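You operate a simulated robot arm through the tools that you are given. There is no shell and no other tool. Be economical: measure what you need, move in short steps, check, and stop when the job is done.

You run a simulated robot arm. Do the job below in one go: nothing can be reset, and whatever is moved stays where it is left.

Task
Roll the white profile three times, at radius 600, 400 then 300 mm, and open the bender.
Fine: it lies ready between the rollers; bender knob back to OPEN.

The check looks at the end state, three seconds after you hand in, the way a careful person would. Anything else that was tipped, shoved, dropped, spilled or broken makes it a failure.

Robot
A 6-joint arm with a two-finger parallel gripper, fixed in place. Base frame: the origin is at the foot of the arm, x ahead of it, y to its left, z up. Readings come in cm, degrees, newtons and seconds.
With the tool pointing down near the work surface it reaches from about 32 to 82 cm from the base axis. Its first joint turns from -166.0 to 166.0 degrees. Payload 3.91 kg.
Tool frame: the origin (TCP) lies between the finger pads and is the grasp point; the fingertips stand 3 cm ahead of it; z points along the fingers, y is the line along which they close. Largest opening 11 cm; finger width 2, thickness 1; the body of the gripper, 4.8 by 11.2 cm, starts 5.5 cm behind the TCP.
Orientation is told as [roll, pitch, yaw] about the base's x, y, z axes, in that order, counted from this pose: with the fingers straight down and closing along the base's y, the tool's x points along the base's -x, its y along +y and its z along -z.

Tools
- The arm moves only by the tool step_arm. Its argument "series" is a list of rows, each an object (a shift or turn left out is 0, a gripper value left out holds the last) with "translation": the shift along the base's x, y, z in units of 40 mm (1.0 is 40 mm), a list of three; "delta_rot": the turn, a rotation vector about the base's x, y, z in units of 4 degrees (1.0 is 4 degrees), a list of three; "grip": the opening, from 0 (shut) to 1 (fully open). In form: [{"translation": [tx, ty, tz], "delta_rot": [ax, ay, az], "grip": grip}, ...]. A call has 1 to 20 rows; each row shifts and turns the commanded pose from where the row before left it. A call with a number of a shift or a turn outside -1 to 1 is refused whole. A row lasts 0.2 s, in which the tool goes at most 5 cm and 8.6 degrees; a call with a longer step from one row to the next is refused whole, and so is a gripper value outside its range. Where a pose cannot be reached the arm comes as near as it can. A force on the tool above 40 N (or 10 N above the force at the start of the call, whichever is more), or a blocked arm, ends the call early, and 0.2 s more pass. The fingers move at their own pace (about 4.5 cm/s each) and stop on an object; they squeeze with about 23 N. The grip force told is the motor's: it shows also when the fingers shut on nothing. Time passes only in rows, and 0.2 s behind the last, so rows that do not move let the fingers close. It gives the time, the measured TCP pose, the force on the tool (base axes), the opening and the grip force at its end, in the units of the frame above (readings bear some noise), and new pictures: "show" is both (left out), scene, wrist or none.
- Cameras (640 x 400 px; columns grow to the right, rows downward): "scene" is fixed at [22.83, 49.55, 163.46]; the picture's right is [-0.82, -0.58, 0.00], its down [-0.36, 0.51, -0.78] and it looks along [0.45, -0.64, -0.62] (base axes); focal length 337 px, centre (320, 200). "wrist" rides on the gripper at [7.7, 0.7, -11.4] in the tool frame; the picture's right is [-0.09, 1.00, 0.00], its down [-0.80, -0.07, -0.59] and it looks along [-0.59, -0.05, 0.80] (tool axes); focal length 270 px, centre (320, 200). There is no depth. A picture from a camera that has moved, and an enlarged one, comes with that camera's place and axes in the base frame and with its lens. The place of the scene camera against the robot may be out by one fixed shift of up to 1.2 cm in any direction.
- lift_body(by): slides the trunk up (or, below 0, down) by that many cm; the arm rides with it, the base frame stays. It gives what a move gives, with no picture.
- zoom(camera, box): a new picture of the part [left, top, right, bottom] of that camera's present view, enlarged. It takes no simulated time.
- finish_job(): hands the job in; it is judged then, once.

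Go step by step. Nothing tells you positions but the pictures and the camera data: compare them with the known pose of the tool, close in by small moves and look again before you grip or let go. The budget is 120 turns and 170 pictures, counting those below and the enlarged ones. Unless the task says otherwise, let go and move clear before handing in, and close with one line.

The tools are called after ">>>" by a JSON object that holds its "name" and its "arguments". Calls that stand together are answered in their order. step_arm: Moves the arm, as the interface text tells. Its arguments: {"type":"object","properties":{"series":{"type":"array","items":{"type":"object","properties":{"translation":{"type":"array","items":{"type":"number"}},"delta_rot":{"type":"array","items":{"type":"number"}},"grip":{"type":"number"}}}},"show":{"type":"string","enum":["both","scene","wrist","none"]}},"required":["series"]} The other tools are called the same way: lift_body (by) slides the trunk up or down; zoom (camera, box) takes an enlarged picture of a part of a camera's view; finish_job () hands the job in.

At the start:

```text
time: 0.0
tool_pos: [38.59, -13.78, 121.61]
tcp_rot: [0.0, -0.1, -0.1]
force: [0.3, 0.2, 0.0]
gripper_width: 10.99
grip_force: 0.1
trunk travel left (down, up): [-47.5, 13.5]
```

scene: 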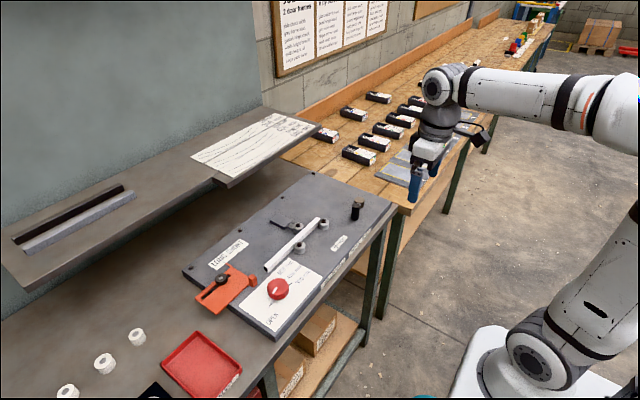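
wrist: 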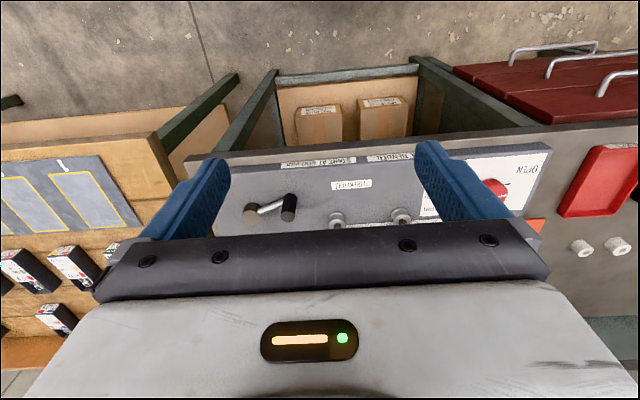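

I see a bench with a bender plate: a white profile between rollers, a red knob with a scale, a small black crank, an orange part and some labels. I'll zoom in to read them.

>>> {"name": "zoom", "arguments": {"camera": "scene", "box": [180, 170, 400, 345]}}

>>> {"name": "zoom", "arguments": {"camera": "scene", "box": [240, 250, 340, 335]}}

>>> {"name": "zoom", "arguments": {"camera": "scene", "box": [180, 90, 330, 190]}}

>>> {"name": "zoom", "arguments": {"camera": "wrist", "box": [220, 130, 560, 250]}}

```text
2.29 times, centred on (290, 258) of scene
camera zoom: at [22.83, 49.55, 163.46], right [-0.82, -0.58, 0.0], down [-0.36, 0.51, -0.78], along [0.45, -0.64, -0.62], focal length 771 px, centre (389, 69)
```

zoom: 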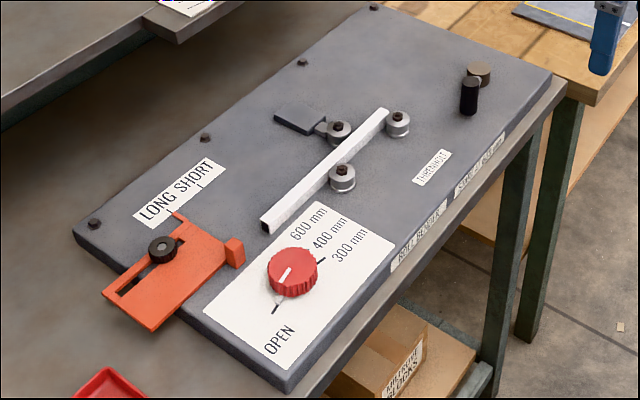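

```text
4.71 times, centred on (290, 292) of scene
camera zoom: at [22.83, 49.55, 163.46], right [-0.82, -0.58, 0.0], down [-0.36, 0.51, -0.78], along [0.45, -0.64, -0.62], focal length 1588 px, centre (461, -235)
```

zoom: 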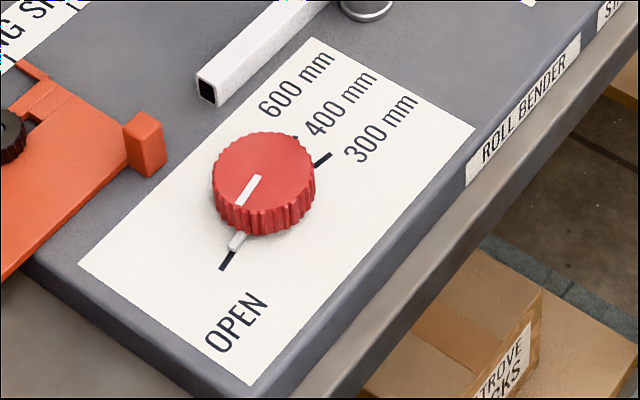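

```text
4.00 times, centred on (255, 140) of scene
camera zoom: at [22.83, 49.55, 163.46], right [-0.82, -0.58, 0.0], down [-0.36, 0.51, -0.78], along [0.45, -0.64, -0.62], focal length 1350 px, centre (580, 440)
```

zoom: 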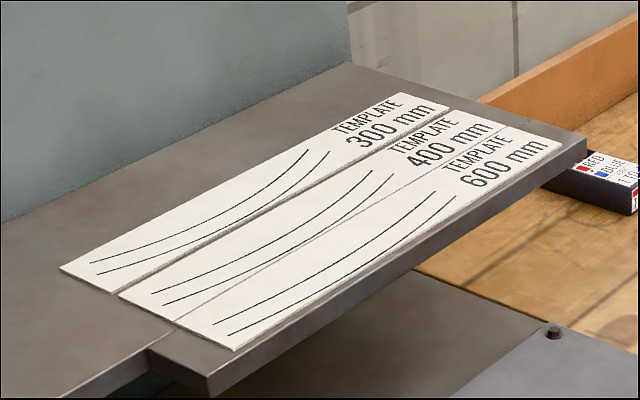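

```text
1.88 times, centred on (390, 190) of wrist
camera zoom: at [31.02, -13.14, 133.0], right [0.09, 1.0, 0.0], down [0.8, -0.07, 0.59], along [0.59, -0.05, -0.8], focal length 509 px, centre (188, 219)
```

zoom: 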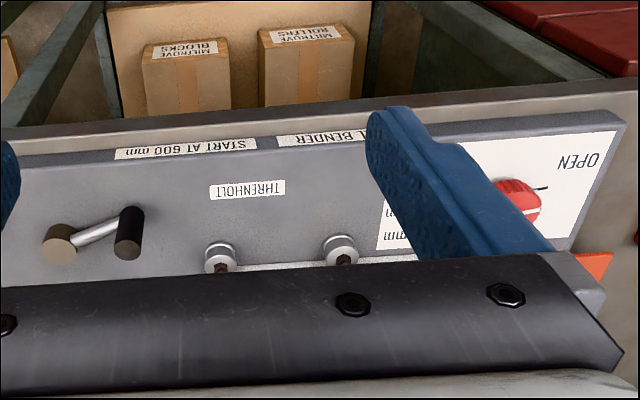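

The bender knob is near (58, 15) and the crank handle near (59, -20). I'll move above the knob to measure it with the wrist camera.

>>> {"name": "step_arm", "arguments": {"series": [{"translation": [0.35, 0.73, -0.1]}, {"translation": [0.35, 0.73, -0.1]}, {"translation": [0.35, 0.73, -0.1]}, {"translation": [0.35, 0.73, -0.1]}, {"translation": [0.35, 0.73, -0.1]}, {"translation": [0.35, 0.73, -0.1]}, {"translation": [0.35, 0.73, -0.1]}, {"translation": [0.35, 0.73, -0.1]}, {"translation": [0.35, 0.73, -0.1]}, {"translation": [0.35, 0.73, -0.1]}, {}]}}

```text
time: 2.4
tool_pos: [52.54, 15.31, 117.56]
tcp_rot: [0.0, -0.1, -0.1]
force: [-0.7, 0.3, 0.5]
gripper_width: 11.01
grip_force: 0.1
trunk travel left (down, up): [-47.5, 13.5]
camera wrist: at [44.96, 16.12, 128.95], right [0.09, 1.0, 0.0], down [0.8, -0.07, 0.59], along [0.59, -0.05, -0.8], focal length 270 px, centre (320, 200)
```

scene: 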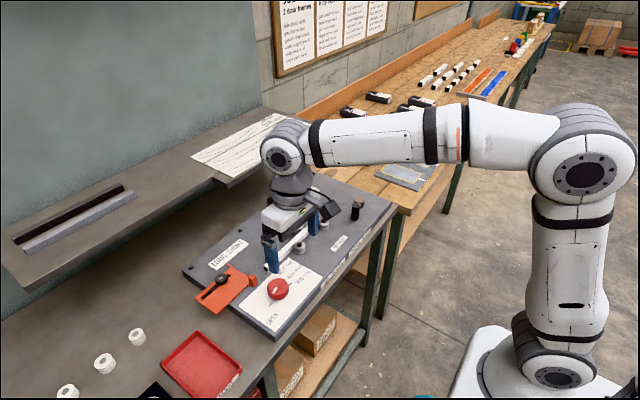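
wrist: 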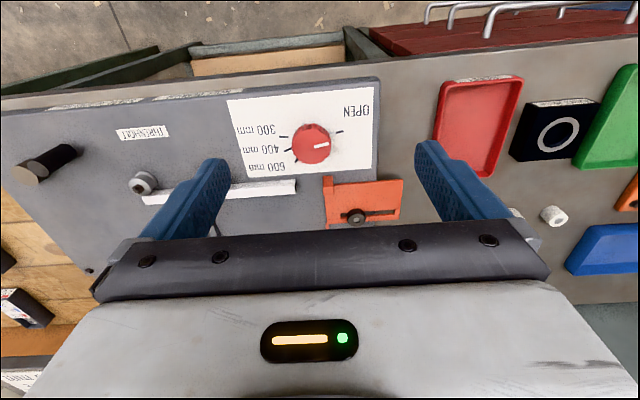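

The knob is at about (60.4, 13.6), with its top near z 95. I'll zoom to read the pointer and the ticks.

>>> {"name": "zoom", "arguments": {"camera": "wrist", "box": [220, 75, 400, 188]}}

>>> {"name": "zoom", "arguments": {"camera": "wrist", "box": [0, 75, 300, 262]}}

```text
3.54 times, centred on (310, 132) of wrist
camera zoom: at [44.96, 16.12, 128.95], right [0.09, 1.0, 0.0], down [0.8, -0.07, 0.59], along [0.59, -0.05, -0.8], focal length 957 px, centre (355, 442)
```

zoom: 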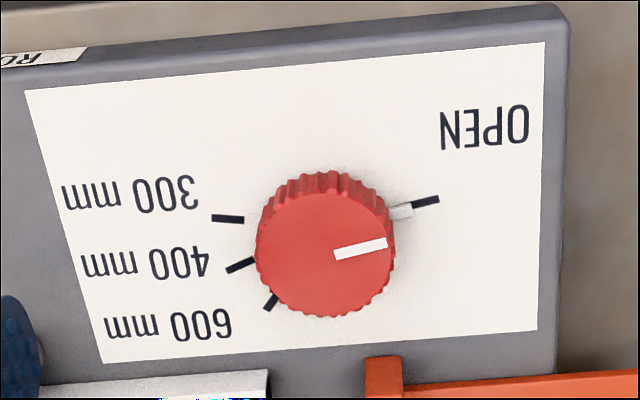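

```text
2.13 times, centred on (150, 168) of wrist
camera zoom: at [44.96, 16.12, 128.95], right [0.09, 1.0, 0.0], down [0.8, -0.07, 0.59], along [0.59, -0.05, -0.8], focal length 577 px, centre (683, 267)
```

zoom: 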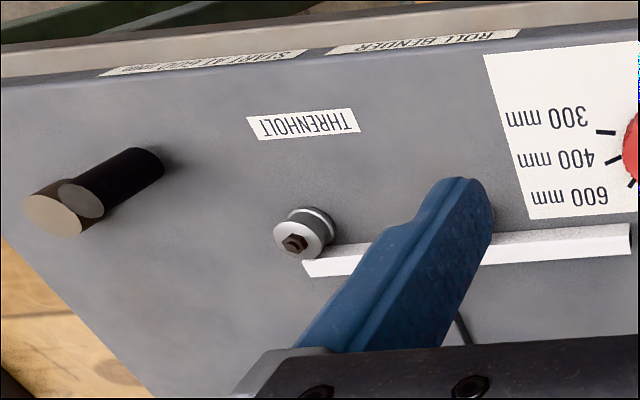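

Ticks as bearings around the knob centre (about 60.6, 13.8): OPEN about 100°, 600 about -40°, 400 about -70°, 300 about -100°. That means turning clockwise by about 140°, so I'll yaw +60° first and come in over the knob with the fingers partly closed.

>>> {"name": "step_arm", "arguments": {"series": [{"translation": [0.134, -0.025, -0.209], "delta_rot": [0, 0, 1], "grip": 0.7}, {"translation": [0.134, -0.025, -0.209], "delta_rot": [0, 0, 1]}, {"translation": [0.134, -0.025, -0.209], "delta_rot": [0, 0, 1]}, {"translation": [0.134, -0.025, -0.209], "delta_rot": [0, 0, 1]}, {"translation": [0.134, -0.025, -0.209], "delta_rot": [0, 0, 1]}, {"translation": [0.134, -0.025, -0.209], "delta_rot": [0, 0, 1]}, {"translation": [0.134, -0.025, -0.209], "delta_rot": [0, 0, 1]}, {"translation": [0.134, -0.025, -0.209], "delta_rot": [0, 0, 1]}, {"translation": [0.134, -0.025, -0.209], "delta_rot": [0, 0, 1]}, {"translation": [0.134, -0.025, -0.209], "delta_rot": [0, 0, 1]}, {"translation": [0.134, -0.025, -0.209], "delta_rot": [0, 0, 1]}, {"translation": [0.134, -0.025, -0.209], "delta_rot": [0, 0, 1]}, {"translation": [0.134, -0.025, -0.209], "delta_rot": [0, 0, 1]}, {"translation": [0.134, -0.025, -0.209], "delta_rot": [0, 0, 1]}, {"translation": [0.134, -0.025, -0.209], "delta_rot": [0, 0, 1]}, {}]}}

```text
time: 5.8
tool_pos: [60.63, 13.76, 105.02]
tcp_rot: [0.0, 0.0, 59.9]
force: [0.2, -0.1, -0.5]
gripper_width: 7.67
grip_force: 0.1
trunk travel left (down, up): [-47.5, 13.5]
camera wrist: at [56.37, 7.5, 116.36], right [-0.82, 0.57, 0.0], down [0.46, 0.66, 0.59], along [0.34, 0.49, -0.8], focal length 270 px, centre (320, 200)
```

scene: 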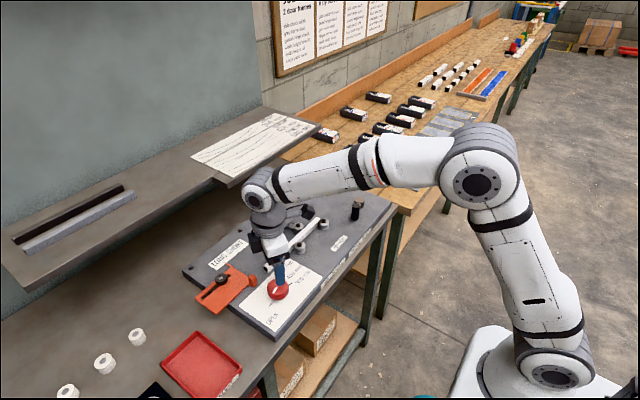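
wrist: 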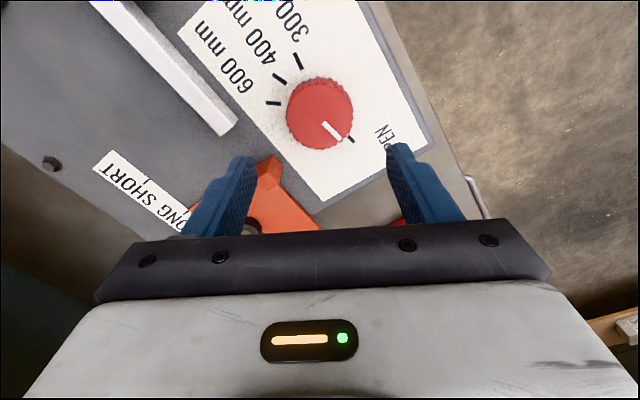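

The knob is nearly centred, so I'll zoom to refine the centre.

>>> {"name": "zoom", "arguments": {"camera": "wrist", "box": [240, 50, 400, 150]}}

```text
4.00 times, centred on (320, 100) of wrist
camera zoom: at [56.37, 7.5, 116.36], right [-0.82, 0.57, 0.0], down [0.46, 0.66, 0.59], along [0.34, 0.49, -0.8], focal length 1081 px, centre (320, 600)
```

zoom: 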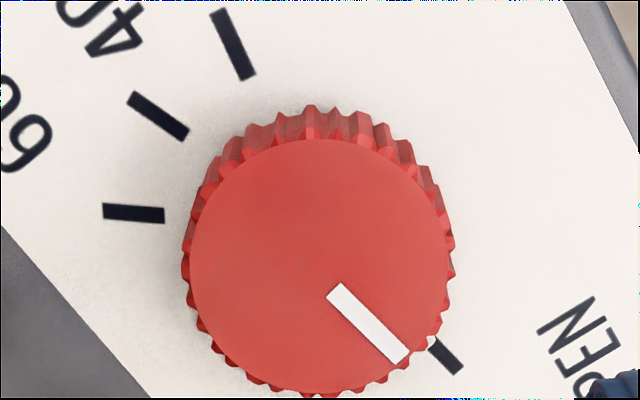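

Centre refined to (60.6, 13.62), diameter about 5.2 cm. I'll descend now.

>>> {"name": "step_arm", "arguments": {"series": [{"translation": [0, -0.035, -0.4]}, {"translation": [0, 0, -0.4]}, {"translation": [0, 0, -0.4]}, {"translation": [0, 0, -0.4]}, {"translation": [0, 0, -0.2]}, {"translation": [0, 0, -0.15]}, {}]}}

```text
time: 7.4
tool_pos: [60.61, 13.8, 97.15]
tcp_rot: [0.0, 0.1, 59.9]
force: [-0.1, 0.0, 0.3]
gripper_width: 7.72
grip_force: 0.0
trunk travel left (down, up): [-47.5, 13.5]
camera wrist: at [56.37, 7.54, 108.6], right [-0.82, 0.58, 0.0], down [0.46, 0.66, 0.59], along [0.34, 0.49, -0.8], focal length 270 px, centre (320, 200)
```

scene: 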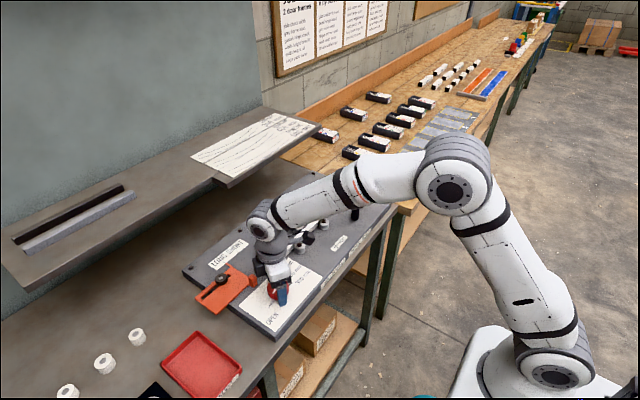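
wrist: 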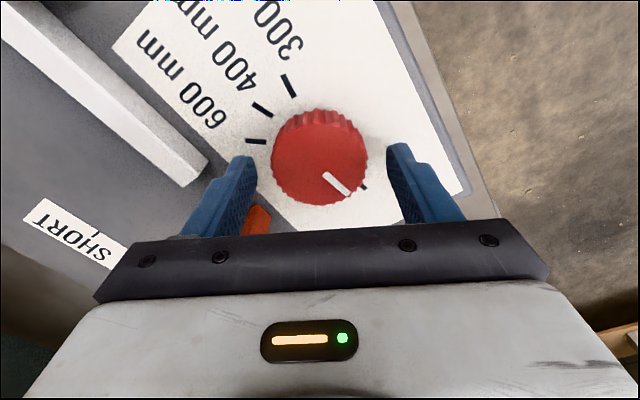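

The knob sits between the fingers, but the tips overlap only its top, so I'll go lower and then close.

>>> {"name": "step_arm", "arguments": {"series": [{"translation": [0, -0.035, -0.1]}, {"translation": [0, 0, -0.1]}, {}], "show": "none"}}

>>> {"name": "step_arm", "arguments": {"series": [{"translation": [0, 0, -0.05]}, {"translation": [0, 0, -0.05]}, {}], "show": "none"}}

>>> {"name": "step_arm", "arguments": {"series": [{"grip": 0.3}, {}, {}, {}, {}]}}

```text
time: 8.2
tool_pos: [60.69, 13.56, 96.4]
tcp_rot: [0.1, 0.1, 60.0]
force: [0.7, 0.1, -0.1]
gripper_width: 7.66
grip_force: 0.1
trunk travel left (down, up): [-47.5, 13.5]
```

```text
time: 9.0
tool_pos: [60.8, 13.51, 96.12]
tcp_rot: [0.0, 0.0, 60.0]
force: [0.1, 0.6, -0.3]
gripper_width: 7.67
grip_force: 0.1
trunk travel left (down, up): [-47.5, 13.5]
```

```text
time: 10.2
tool_pos: [60.5, 13.55, 95.98]
tcp_rot: [0.0, 0.1, 59.8]
force: [-11.5, 5.4, -3.5]
gripper_width: 5.17
grip_force: 44.8
trunk travel left (down, up): [-47.5, 13.5]
camera wrist: at [56.29, 7.37, 107.43], right [-0.82, 0.58, 0.0], down [0.46, 0.66, 0.59], along [0.34, 0.49, -0.8], focal length 270 px, centre (320, 200)
```

scene: 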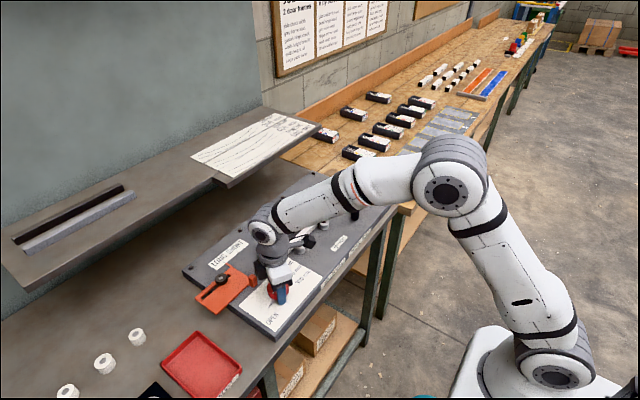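
wrist: 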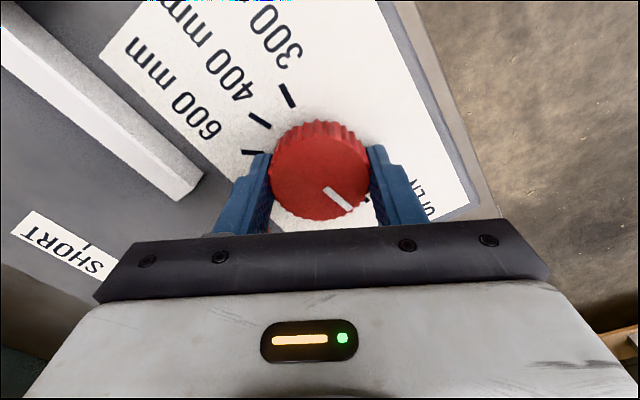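

The knob is gripped with a small side load. I'll ease the centre and turn it clockwise by 80°.

>>> {"name": "step_arm", "arguments": {"series": [{"translation": [-0.025, 0.014, 0]}, {"delta_rot": [0, 0, -1]}, {"delta_rot": [0, 0, -1]}, {"delta_rot": [0, 0, -1]}, {"delta_rot": [0, 0, -1]}, {"delta_rot": [0, 0, -1]}, {}], "show": "wrist"}}

```text
time: 11.8
tool_pos: [60.69, 13.56, 95.95]
tcp_rot: [0.0, 0.0, 39.8]
force: [-0.5, -0.8, 0.0]
gripper_width: 5.16
grip_force: 44.3
trunk travel left (down, up): [-47.5, 13.5]
camera wrist: at [54.41, 9.24, 107.42], right [-0.57, 0.82, 0.0], down [0.66, 0.46, 0.6], along [0.49, 0.34, -0.8], focal length 270 px, centre (320, 200)
```

wrist: 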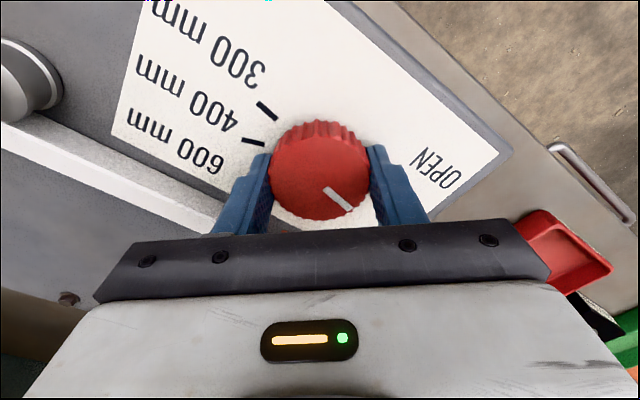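

It turns together with the fingers and without load, so I'll continue.

>>> {"name": "step_arm", "arguments": {"series": [{"delta_rot": [0, 0, -1]}, {"delta_rot": [0, 0, -1]}, {"delta_rot": [0, 0, -1]}, {"delta_rot": [0, 0, -1]}, {"delta_rot": [0, 0, -1]}, {"delta_rot": [0, 0, -1]}, {"delta_rot": [0, 0, -1]}, {"delta_rot": [0, 0, -1]}, {"delta_rot": [0, 0, -1]}, {"delta_rot": [0, 0, -1]}, {"delta_rot": [0, 0, -1]}, {"delta_rot": [0, 0, -1]}, {"delta_rot": [0, 0, -1]}, {"delta_rot": [0, 0, -1]}, {"delta_rot": [0, 0, -1]}, {}], "show": "none"}}

>>> {"name": "step_arm", "arguments": {"series": [{"delta_rot": [0, 0, -1]}, {"delta_rot": [0, 0, -1]}, {"delta_rot": [0, 0, -1]}, {"delta_rot": [0, 0, -1]}, {"delta_rot": [0, 0, -1]}, {"delta_rot": [0, 0, -1]}, {"delta_rot": [0, 0, -1]}, {"delta_rot": [0, 0, -1]}, {"delta_rot": [0, 0, -1]}, {"delta_rot": [0, 0, -1]}, {"delta_rot": [0, 0, -1]}, {"delta_rot": [0, 0, -1]}, {"delta_rot": [0, 0, -1]}, {}]}}

```text
time: 15.2
tool_pos: [60.68, 13.34, 96.03]
tcp_rot: [0.0, 0.0, -20.0]
force: [7.7, -12.8, 7.7]
gripper_width: 5.2
grip_force: 44.7
trunk travel left (down, up): [-47.5, 13.5]
```

```text
time: 18.2
tool_pos: [60.55, 13.34, 96.01]
tcp_rot: [-0.1, 0.1, -72.0]
force: [-4.4, -21.1, -1.2]
gripper_width: 5.14
grip_force: 45.1
trunk travel left (down, up): [-47.5, 13.5]
camera wrist: at [58.98, 20.94, 107.43], right [0.98, 0.22, 0.0], down [0.18, -0.79, 0.59], along [0.13, -0.58, -0.81], focal length 270 px, centre (320, 200)
```

scene: 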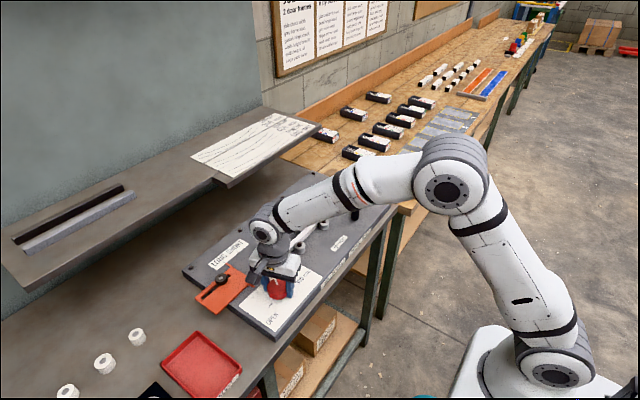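
wrist: 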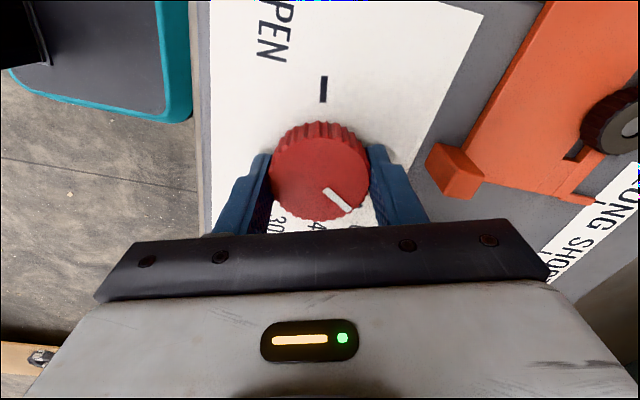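

Turned 132°, with 8° left. I'll relieve the side load, finish the turn and measure the pointer against the tick.

>>> {"name": "step_arm", "arguments": {"series": [{"translation": [0, -0.04, 0]}, {"delta_rot": [0, 0, -1]}, {"delta_rot": [0, 0, -1]}, {}], "show": "none"}}

>>> {"name": "zoom", "arguments": {"camera": "wrist", "box": [240, 110, 400, 240]}}

>>> {"name": "zoom", "arguments": {"camera": "scene", "box": [240, 240, 340, 303]}}

```text
time: 19.2
tool_pos: [60.54, 13.46, 96.01]
tcp_rot: [0.0, 0.1, -80.1]
force: [-8.6, -9.4, 0.1]
gripper_width: 5.17
grip_force: 44.9
trunk travel left (down, up): [-47.5, 13.5]
```

```text
3.08 times, centred on (320, 175) of wrist
camera zoom: at [60.01, 21.11, 107.43], right [1.0, 0.08, 0.0], down [0.07, -0.8, 0.59], along [0.05, -0.59, -0.81], focal length 832 px, centre (320, 277)
```

zoom: 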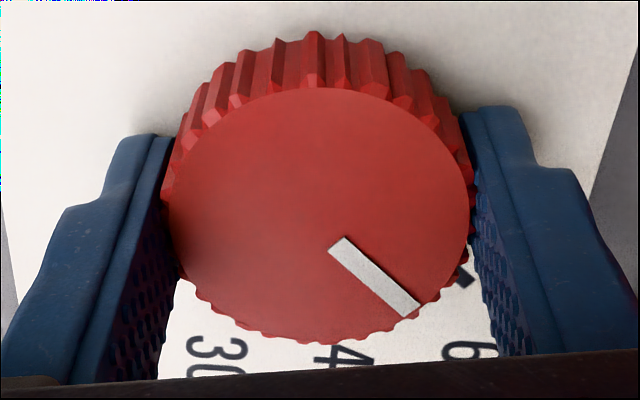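

```text
6.35 times, centred on (290, 272) of scene
camera zoom: at [22.83, 49.55, 163.46], right [-0.82, -0.58, 0.0], down [-0.36, 0.51, -0.78], along [0.45, -0.64, -0.62], focal length 2142 px, centre (510, -254)
```

zoom: 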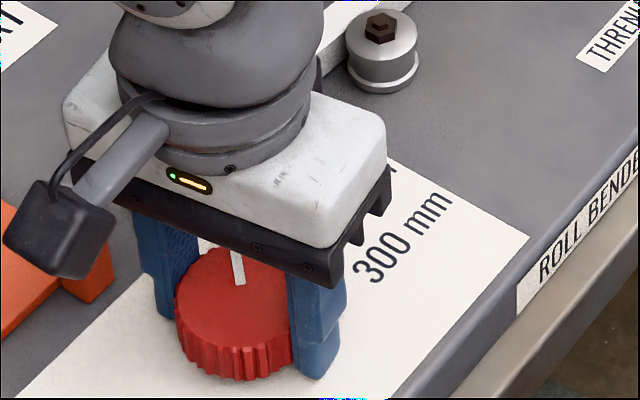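

The pointer reads about -41° and the 600 tick about -40°. I'll release, raise and verify.

>>> {"name": "step_arm", "arguments": {"series": [{"grip": 0.62}, {}, {}, {"translation": [0, 0, 0.5]}, {"translation": [0, 0, 0.9]}, {"translation": [0, 0, 0.9]}, {"translation": [0, 0, 0.9]}, {"translation": [0, 0, 0.5]}, {}]}}

>>> {"name": "zoom", "arguments": {"camera": "wrist", "box": [240, 40, 400, 180]}}

>>> {"name": "zoom", "arguments": {"camera": "scene", "box": [240, 250, 340, 313]}}

```text
time: 21.2
tool_pos: [60.65, 13.39, 110.74]
tcp_rot: [0.1, -0.1, -80.0]
force: [0.1, 0.4, 0.6]
gripper_width: 6.84
grip_force: 0.0
trunk travel left (down, up): [-47.5, 13.5]
camera wrist: at [60.07, 21.2, 122.27], right [1.0, 0.09, 0.0], down [0.07, -0.8, 0.59], along [0.05, -0.59, -0.8], focal length 270 px, centre (320, 200)
```

scene: 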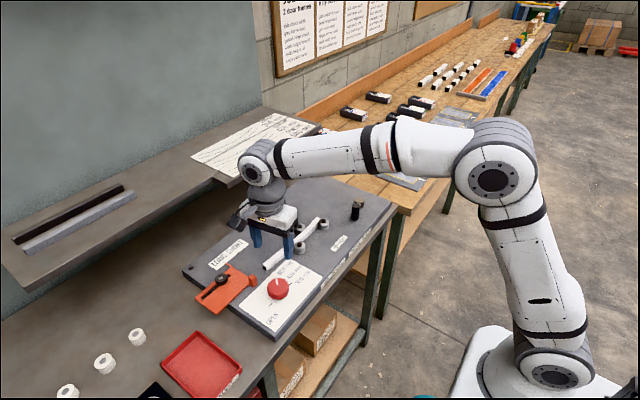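
wrist: 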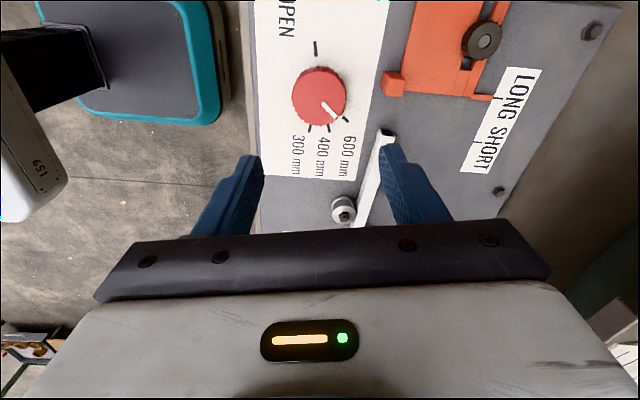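

```text
2.86 times, centred on (320, 110) of wrist
camera zoom: at [60.07, 21.2, 122.27], right [1.0, 0.09, 0.0], down [0.07, -0.8, 0.59], along [0.05, -0.59, -0.8], focal length 772 px, centre (320, 457)
```

zoom: 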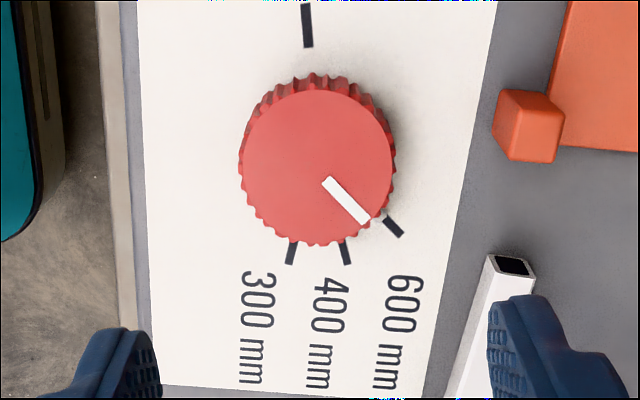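

```text
6.35 times, centred on (290, 282) of scene
camera zoom: at [22.83, 49.55, 163.46], right [-0.82, -0.58, 0.0], down [-0.36, 0.51, -0.78], along [0.45, -0.64, -0.62], focal length 2142 px, centre (510, -318)
```

zoom: 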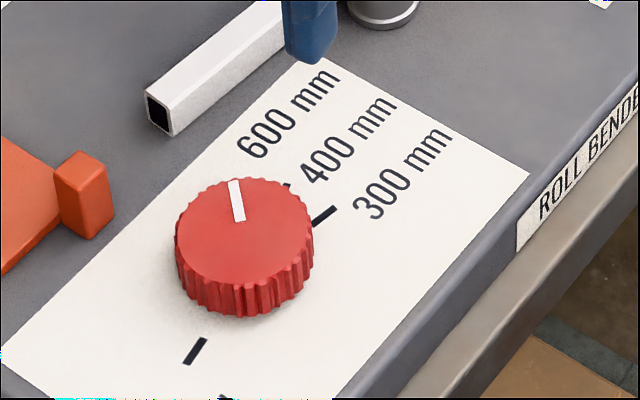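

The knob is on 600. Next I'll look at the crank.

>>> {"name": "step_arm", "arguments": {"series": [{"translation": [-0.0825, -0.34, 0.1], "delta_rot": [0, 0, 1]}, {"translation": [-0.0825, -0.34, 0.1], "delta_rot": [0, 0, 1]}, {"translation": [-0.0825, -0.34, 0.1], "delta_rot": [0, 0, 1]}, {"translation": [-0.0825, -0.34, 0.1], "delta_rot": [0, 0, 1]}, {"translation": [-0.0825, -0.34, 0.1], "delta_rot": [0, 0, 1]}, {"translation": [-0.0825, -0.34, 0.1], "delta_rot": [0, 0, 1]}, {"translation": [-0.0825, -0.34, 0.1], "delta_rot": [0, 0, 1]}, {"translation": [-0.0825, -0.34, 0.1], "delta_rot": [0, 0, 1]}, {"translation": [-0.0825, -0.34, 0.1], "delta_rot": [0, 0, 1]}, {"translation": [-0.0825, -0.34, 0.1], "delta_rot": [0, 0, 1]}, {"translation": [-0.0825, -0.34, 0], "delta_rot": [0, 0, 1]}, {"translation": [-0.0825, -0.34, 0], "delta_rot": [0, 0, 1]}, {"translation": [-0.0825, -0.34, 0], "delta_rot": [0, 0, 1]}, {"translation": [-0.0825, -0.34, 0], "delta_rot": [0, 0, 1]}, {"translation": [-0.0825, -0.34, 0], "delta_rot": [0, 0, 1]}, {"translation": [-0.0825, -0.34, 0], "delta_rot": [0, 0, 1]}, {"translation": [-0.0825, -0.34, 0], "delta_rot": [0, 0, 1]}, {"translation": [-0.0825, -0.34, 0], "delta_rot": [0, 0, 1]}, {"translation": [-0.0825, -0.34, 0], "delta_rot": [0, 0, 1]}, {"translation": [-0.0825, -0.34, 0], "delta_rot": [0, 0, 1]}]}}

```text
time: 25.4
tool_pos: [54.1, -13.91, 114.75]
tcp_rot: [0.1, 0.0, 0.0]
force: [-0.1, 0.1, 0.2]
gripper_width: 6.83
grip_force: 0.1
trunk travel left (down, up): [-47.5, 13.5]
camera wrist: at [46.47, -13.14, 126.21], right [0.09, 1.0, 0.0], down [0.8, -0.07, 0.59], along [0.59, -0.05, -0.8], focal length 270 px, centre (320, 200)
```

scene: 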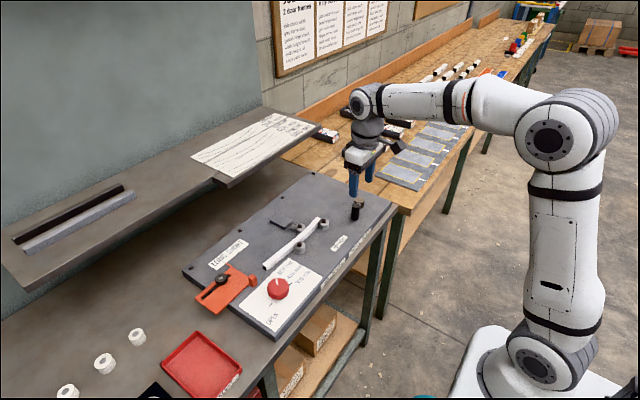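
wrist: 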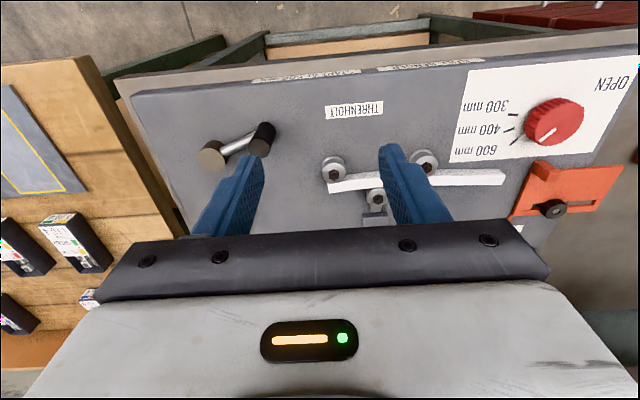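

>>> {"name": "zoom", "arguments": {"camera": "wrist", "box": [180, 100, 340, 200]}}

>>> {"name": "zoom", "arguments": {"camera": "scene", "box": [320, 180, 400, 230]}}

>>> {"name": "zoom", "arguments": {"camera": "wrist", "box": [310, 130, 520, 240]}}

```text
4.00 times, centred on (260, 150) of wrist
camera zoom: at [46.47, -13.14, 126.21], right [0.09, 1.0, 0.0], down [0.8, -0.07, 0.59], along [0.59, -0.05, -0.8], focal length 1081 px, centre (560, 400)
```

zoom: 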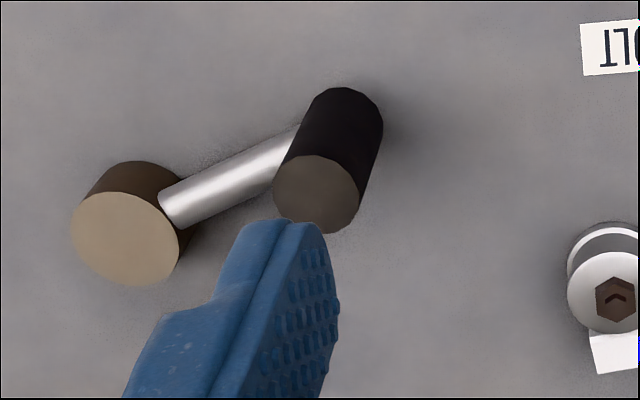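

```text
8.00 times, centred on (360, 205) of scene
camera zoom: at [22.83, 49.55, 163.46], right [-0.82, -0.58, 0.0], down [-0.36, 0.51, -0.78], along [0.45, -0.64, -0.62], focal length 2699 px, centre (0, 160)
```

zoom: 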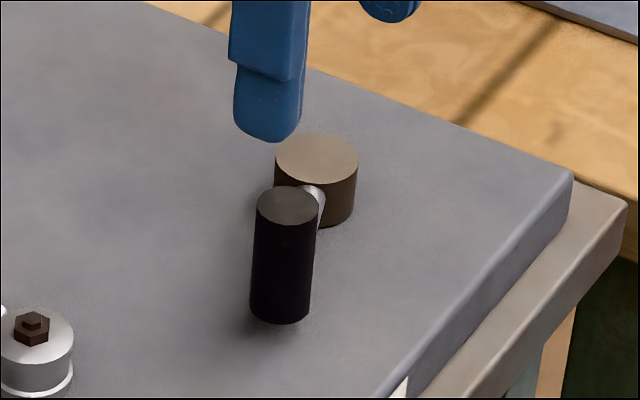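

```text
3.05 times, centred on (415, 185) of wrist
camera zoom: at [46.47, -13.14, 126.21], right [0.09, 1.0, 0.0], down [0.8, -0.07, 0.59], along [0.59, -0.05, -0.8], focal length 824 px, centre (30, 246)
```

zoom: 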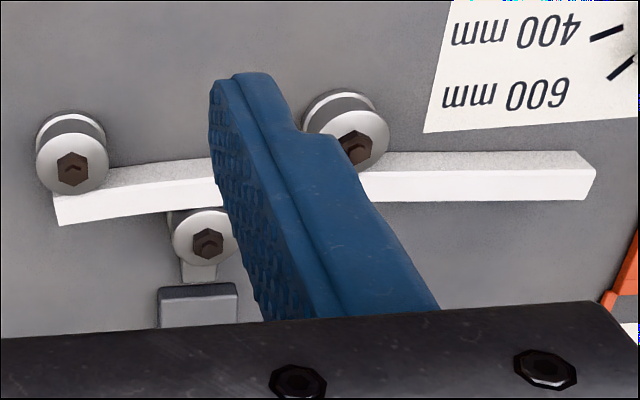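

The handle is at (58.95, -20.95) with its top at z 99. The hub is at (61.7, -28.5), so the radius is 8 cm and the current bearing 110°. The roller is already pressed in for 600. I'll go above the handle.

>>> {"name": "step_arm", "arguments": {"series": [{"translation": [0.242, -0.352, -0.438]}, {"translation": [0.242, -0.352, -0.438]}, {"translation": [0.242, -0.352, -0.438]}, {"translation": [0.242, -0.352, -0.438]}, {"translation": [0.242, -0.352, -0.438]}, {}]}}

```text
time: 26.8
tool_pos: [58.72, -20.8, 106.12]
tcp_rot: [0.1, 0.0, -0.1]
force: [-0.4, 0.3, 0.5]
gripper_width: 6.81
grip_force: 0.1
trunk travel left (down, up): [-47.5, 13.5]
camera wrist: at [51.24, -20.01, 117.45], right [0.09, 1.0, 0.0], down [0.8, -0.07, 0.59], along [0.59, -0.05, -0.8], focal length 270 px, centre (320, 200)
```

scene: 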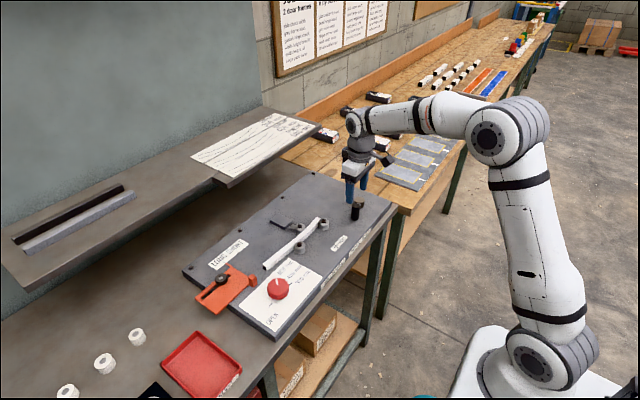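
wrist: 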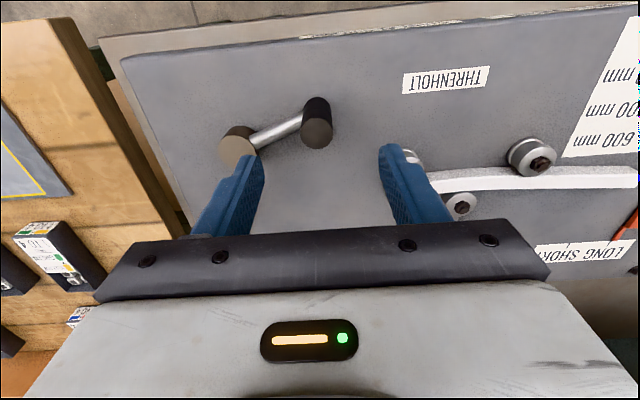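

Well centred. I'll descend so the tips stay above the crank arm, then grip.

>>> {"name": "step_arm", "arguments": {"series": [{"translation": [0, 0, -0.45]}, {"translation": [0, 0, -0.45]}, {"translation": [0, 0, -0.45]}, {"translation": [0, 0, -0.45]}, {}, {"grip": 0.1}, {}, {}, {}, {}, {}]}}

```text
time: 29.2
tool_pos: [58.79, -20.97, 98.86]
tcp_rot: [-0.1, 0.0, -0.1]
force: [-0.5, -13.7, 0.9]
gripper_width: 2.4
grip_force: 45.0
trunk travel left (down, up): [-47.5, 13.5]
camera wrist: at [51.31, -20.25, 110.22], right [0.09, 1.0, 0.0], down [0.8, -0.07, 0.59], along [0.59, -0.05, -0.8], focal length 270 px, centre (320, 200)
```

scene: 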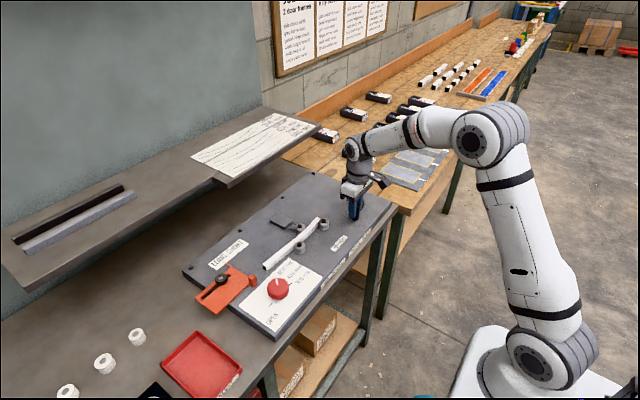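
wrist: 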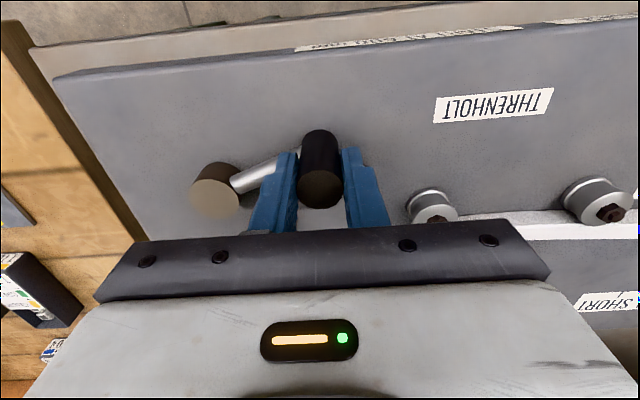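

Gripped. I'll test the crank counter-clockwise by 30° and watch which way the profile feeds.

>>> {"name": "step_arm", "arguments": {"series": [{"translation": [-0.316, -0.1475, 0]}, {"translation": [-0.2855, -0.2, 0]}, {"translation": [-0.2465, -0.2465, 0]}, {}]}}

>>> {"name": "zoom", "arguments": {"camera": "scene", "box": [240, 190, 400, 290]}}

```text
time: 30.2
tool_pos: [55.33, -23.04, 98.78]
tcp_rot: [0.1, 0.3, 0.0]
force: [-6.4, 14.4, -5.3]
gripper_width: 2.41
grip_force: 44.5
trunk travel left (down, up): [-47.5, 13.5]
camera wrist: at [47.76, -22.31, 110.24], right [0.09, 1.0, 0.0], down [0.8, -0.07, 0.59], along [0.59, -0.05, -0.81], focal length 270 px, centre (320, 200)
```

scene: 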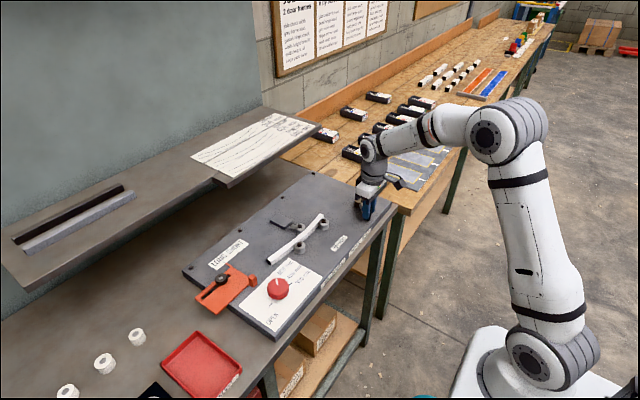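
wrist: 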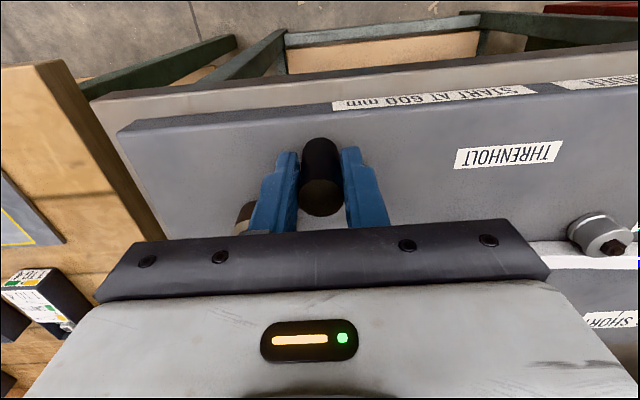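

```text
4.00 times, centred on (320, 240) of scene
camera zoom: at [22.83, 49.55, 163.46], right [-0.82, -0.58, 0.0], down [-0.36, 0.51, -0.78], along [0.45, -0.64, -0.62], focal length 1350 px, centre (320, 40)
```

zoom: 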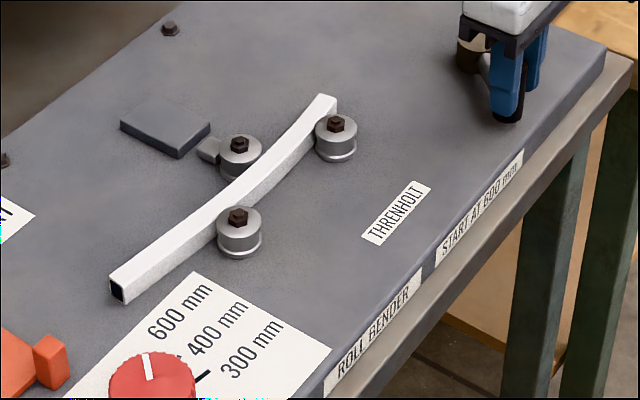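

The counter-clockwise crank feeds the profile toward -y, about 2 cm per 30°, and it is bending. I'll continue along the circle with a small radial correction.

>>> {"name": "step_arm", "arguments": {"series": [{"translation": [-0.256, -0.2925, 0]}, {"translation": [-0.149, -0.32, 0]}, {"translation": [-0.0915, -0.341, 0]}, {"translation": [-0.031, -0.352, 0]}, {}], "show": "none"}}

>>> {"name": "zoom", "arguments": {"camera": "scene", "box": [240, 190, 400, 290]}}

```text
time: 31.4
tool_pos: [53.45, -28.45, 98.95]
tcp_rot: [-0.1, -0.1, 0.0]
force: [-2.7, 2.8, 0.0]
gripper_width: 2.36
grip_force: 44.4
trunk travel left (down, up): [-47.5, 13.5]
```

```text
4.00 times, centred on (320, 240) of scene
camera zoom: at [22.83, 49.55, 163.46], right [-0.82, -0.58, 0.0], down [-0.36, 0.51, -0.78], along [0.45, -0.64, -0.62], focal length 1350 px, centre (320, 40)
```

zoom: 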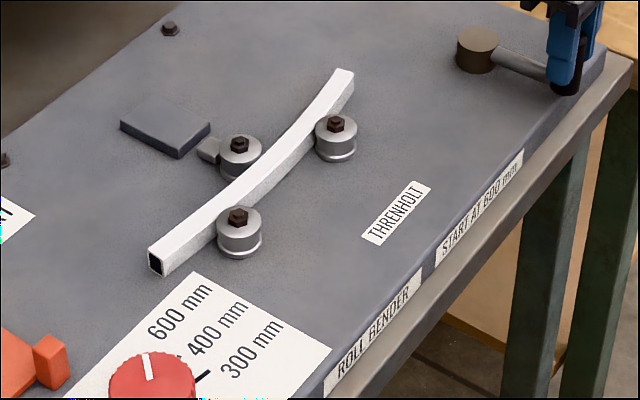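

>>> {"name": "step_arm", "arguments": {"series": [{"translation": [0.069, -0.524, 0]}, {"translation": [0.202, -0.4885, 0]}, {"translation": [0.322, -0.4195, 0]}, {}], "show": "none"}}

>>> {"name": "zoom", "arguments": {"camera": "scene", "box": [240, 190, 400, 290]}}

```text
time: 32.4
tool_pos: [55.8, -34.09, 99.04]
tcp_rot: [-0.2, -0.1, -0.1]
force: [2.7, 5.6, 6.8]
gripper_width: 2.41
grip_force: 45.3
trunk travel left (down, up): [-47.5, 13.5]
```

```text
4.00 times, centred on (320, 240) of scene
camera zoom: at [22.83, 49.55, 163.46], right [-0.82, -0.58, 0.0], down [-0.36, 0.51, -0.78], along [0.45, -0.64, -0.62], focal length 1350 px, centre (320, 40)
```

zoom: 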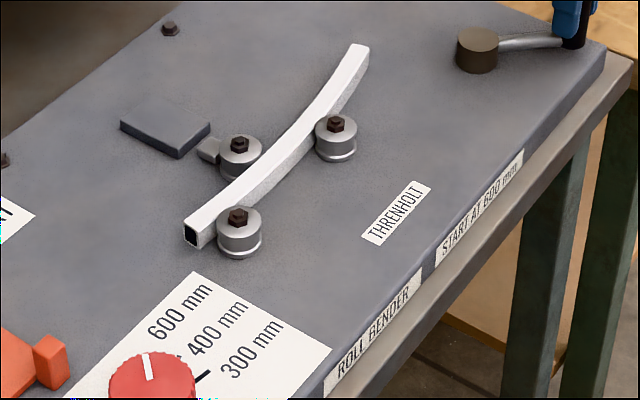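

>>> {"name": "step_arm", "arguments": {"series": [{"translation": [0.4195, -0.322, 0]}, {"translation": [0.4885, -0.202, 0]}, {}], "show": "none"}}

>>> {"name": "zoom", "arguments": {"camera": "scene", "box": [240, 190, 400, 290]}}

```text
time: 33.2
tool_pos: [58.85, -36.12, 99.04]
tcp_rot: [0.2, 0.3, -0.1]
force: [-30.6, 22.8, -5.0]
gripper_width: 2.39
grip_force: 44.6
trunk travel left (down, up): [-47.5, 13.5]
```

```text
4.00 times, centred on (320, 240) of scene
camera zoom: at [22.83, 49.55, 163.46], right [-0.82, -0.58, 0.0], down [-0.36, 0.51, -0.78], along [0.45, -0.64, -0.62], focal length 1350 px, centre (320, 40)
```

zoom: 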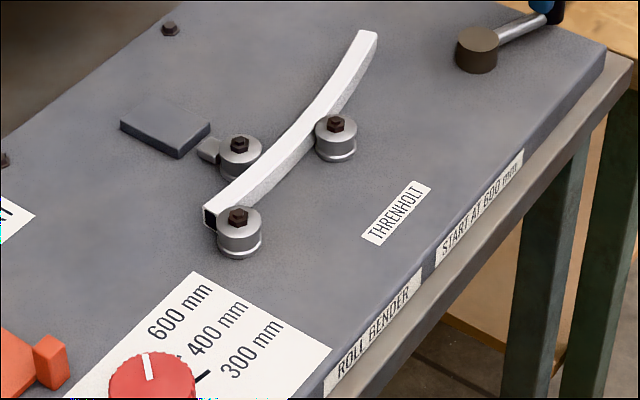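

There is a firm stop at about 251°, with the profile's end at the near roller, so pass 1 is complete. I'll relax, let go and rise.

>>> {"name": "step_arm", "arguments": {"series": [{"translation": [-0.085, 0.045, 0]}, {"grip": 0.5}, {}, {}, {}, {"translation": [0, 0, 0.6]}, {"translation": [0, 0, 0.9]}, {"translation": [0, 0, 0.9]}, {"translation": [0, 0, 0.9]}, {"translation": [0, 0, 0.9]}, {}]}}

>>> {"name": "zoom", "arguments": {"camera": "scene", "box": [240, 180, 400, 280]}}

```text
time: 35.6
tool_pos: [58.86, -36.3, 115.77]
tcp_rot: [0.1, 0.0, 0.0]
force: [0.4, 0.3, -1.5]
gripper_width: 5.5
grip_force: 0.1
trunk travel left (down, up): [-47.5, 13.5]
camera wrist: at [51.41, -35.51, 127.06], right [0.09, 1.0, 0.0], down [0.8, -0.07, 0.59], along [0.59, -0.05, -0.8], focal length 270 px, centre (320, 200)
```

scene: 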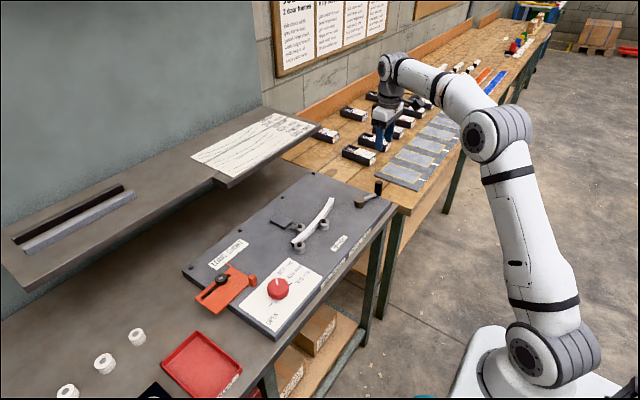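
wrist: 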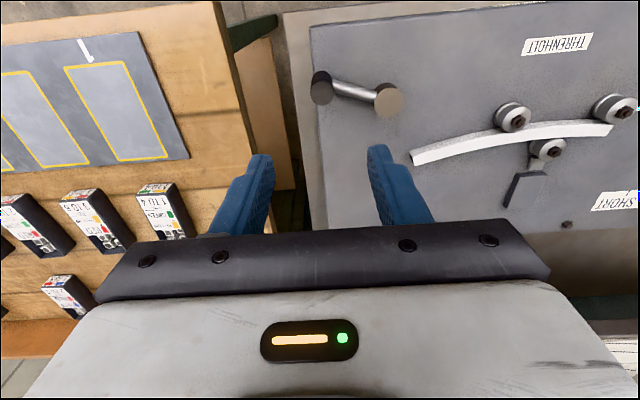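

```text
4.00 times, centred on (320, 230) of scene
camera zoom: at [22.83, 49.55, 163.46], right [-0.82, -0.58, 0.0], down [-0.36, 0.51, -0.78], along [0.45, -0.64, -0.62], focal length 1350 px, centre (320, 80)
```

zoom: 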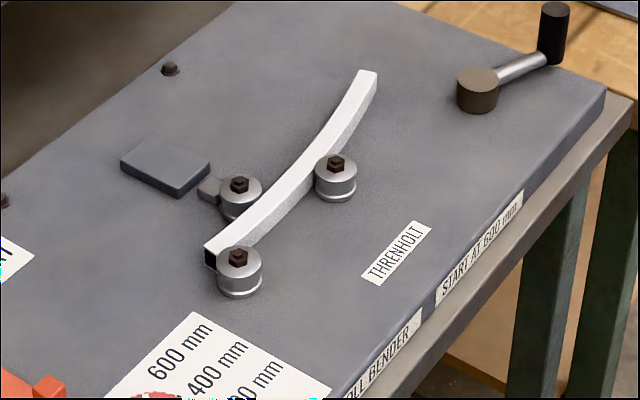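

Crank and profile stay put. Back to the knob for 400, arriving with yaw +20°.

>>> {"name": "step_arm", "arguments": {"series": [{"translation": [0.027, 0.7775, -0.06], "delta_rot": [0, 0, 0.3125], "grip": 0.68}, {"translation": [0.027, 0.7775, -0.06], "delta_rot": [0, 0, 0.3125]}, {"translation": [0.027, 0.7775, -0.06], "delta_rot": [0, 0, 0.3125]}, {"translation": [0.027, 0.7775, -0.06], "delta_rot": [0, 0, 0.3125]}, {"translation": [0.027, 0.7775, -0.06], "delta_rot": [0, 0, 0.3125]}, {"translation": [0.027, 0.7775, -0.06], "delta_rot": [0, 0, 0.3125]}, {"translation": [0.027, 0.7775, -0.06], "delta_rot": [0, 0, 0.3125]}, {"translation": [0.027, 0.7775, -0.06], "delta_rot": [0, 0, 0.3125]}, {"translation": [0.027, 0.7775, -0.06], "delta_rot": [0, 0, 0.3125]}, {"translation": [0.027, 0.7775, -0.06], "delta_rot": [0, 0, 0.3125]}, {"translation": [0.027, 0.7775, -0.06], "delta_rot": [0, 0, 0.3125]}, {"translation": [0.027, 0.7775, -0.06], "delta_rot": [0, 0, 0.3125]}, {"translation": [0.027, 0.7775, -0.06], "delta_rot": [0, 0, 0.3125]}, {"translation": [0.027, 0.7775, -0.06], "delta_rot": [0, 0, 0.3125]}, {"translation": [0.027, 0.7775, -0.06], "delta_rot": [0, 0, 0.3125]}, {"translation": [0.027, 0.7775, -0.06], "delta_rot": [0, 0, 0.3125]}, {}], "show": "wrist"}}

```text
time: 39.2
tool_pos: [60.84, 13.75, 111.78]
tcp_rot: [0.0, 0.0, 19.9]
force: [0.0, -0.6, -0.2]
gripper_width: 7.47
grip_force: 0.2
trunk travel left (down, up): [-47.5, 13.5]
camera wrist: at [53.49, 11.77, 123.23], right [-0.26, 0.97, 0.0], down [0.78, 0.21, 0.59], along [0.57, 0.15, -0.8], focal length 270 px, centre (320, 200)
```

wrist: 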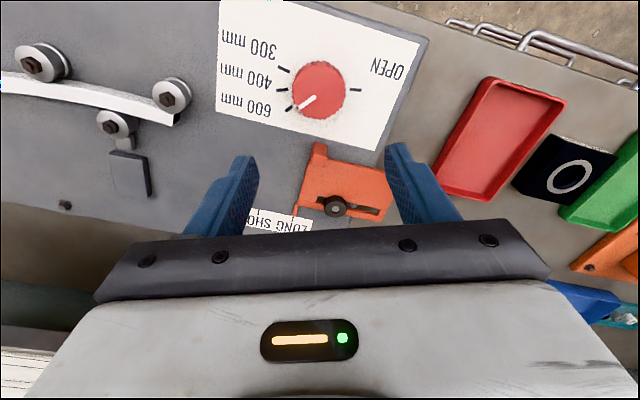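

>>> {"name": "step_arm", "arguments": {"series": [{"translation": [-0.05, -0.06, -0.7]}, {"translation": [0, 0, -0.7]}, {"translation": [0, 0, -0.7]}, {"translation": [0, 0, -0.7]}, {"translation": [0, 0, -0.5]}, {"translation": [0, 0, -0.4]}, {"translation": [0, 0, -0.23]}, {}], "show": "wrist"}}

```text
time: 41.0
tool_pos: [60.73, 13.56, 96.0]
tcp_rot: [-0.1, 0.0, 19.9]
force: [0.3, -0.8, 0.9]
gripper_width: 7.48
grip_force: 0.0
trunk travel left (down, up): [-47.5, 13.5]
camera wrist: at [53.31, 11.61, 107.43], right [-0.26, 0.97, 0.0], down [0.78, 0.21, 0.59], along [0.57, 0.15, -0.8], focal length 270 px, centre (320, 200)
```

wrist: 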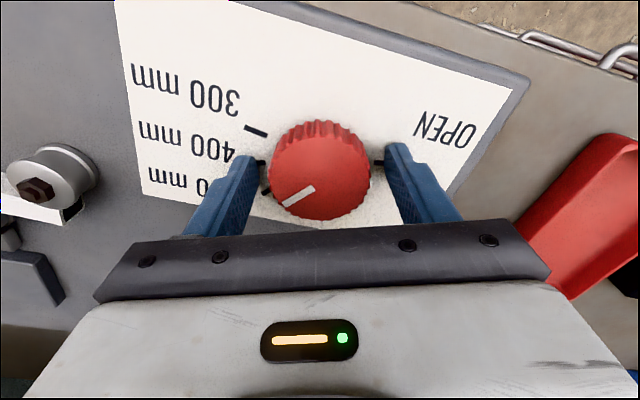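

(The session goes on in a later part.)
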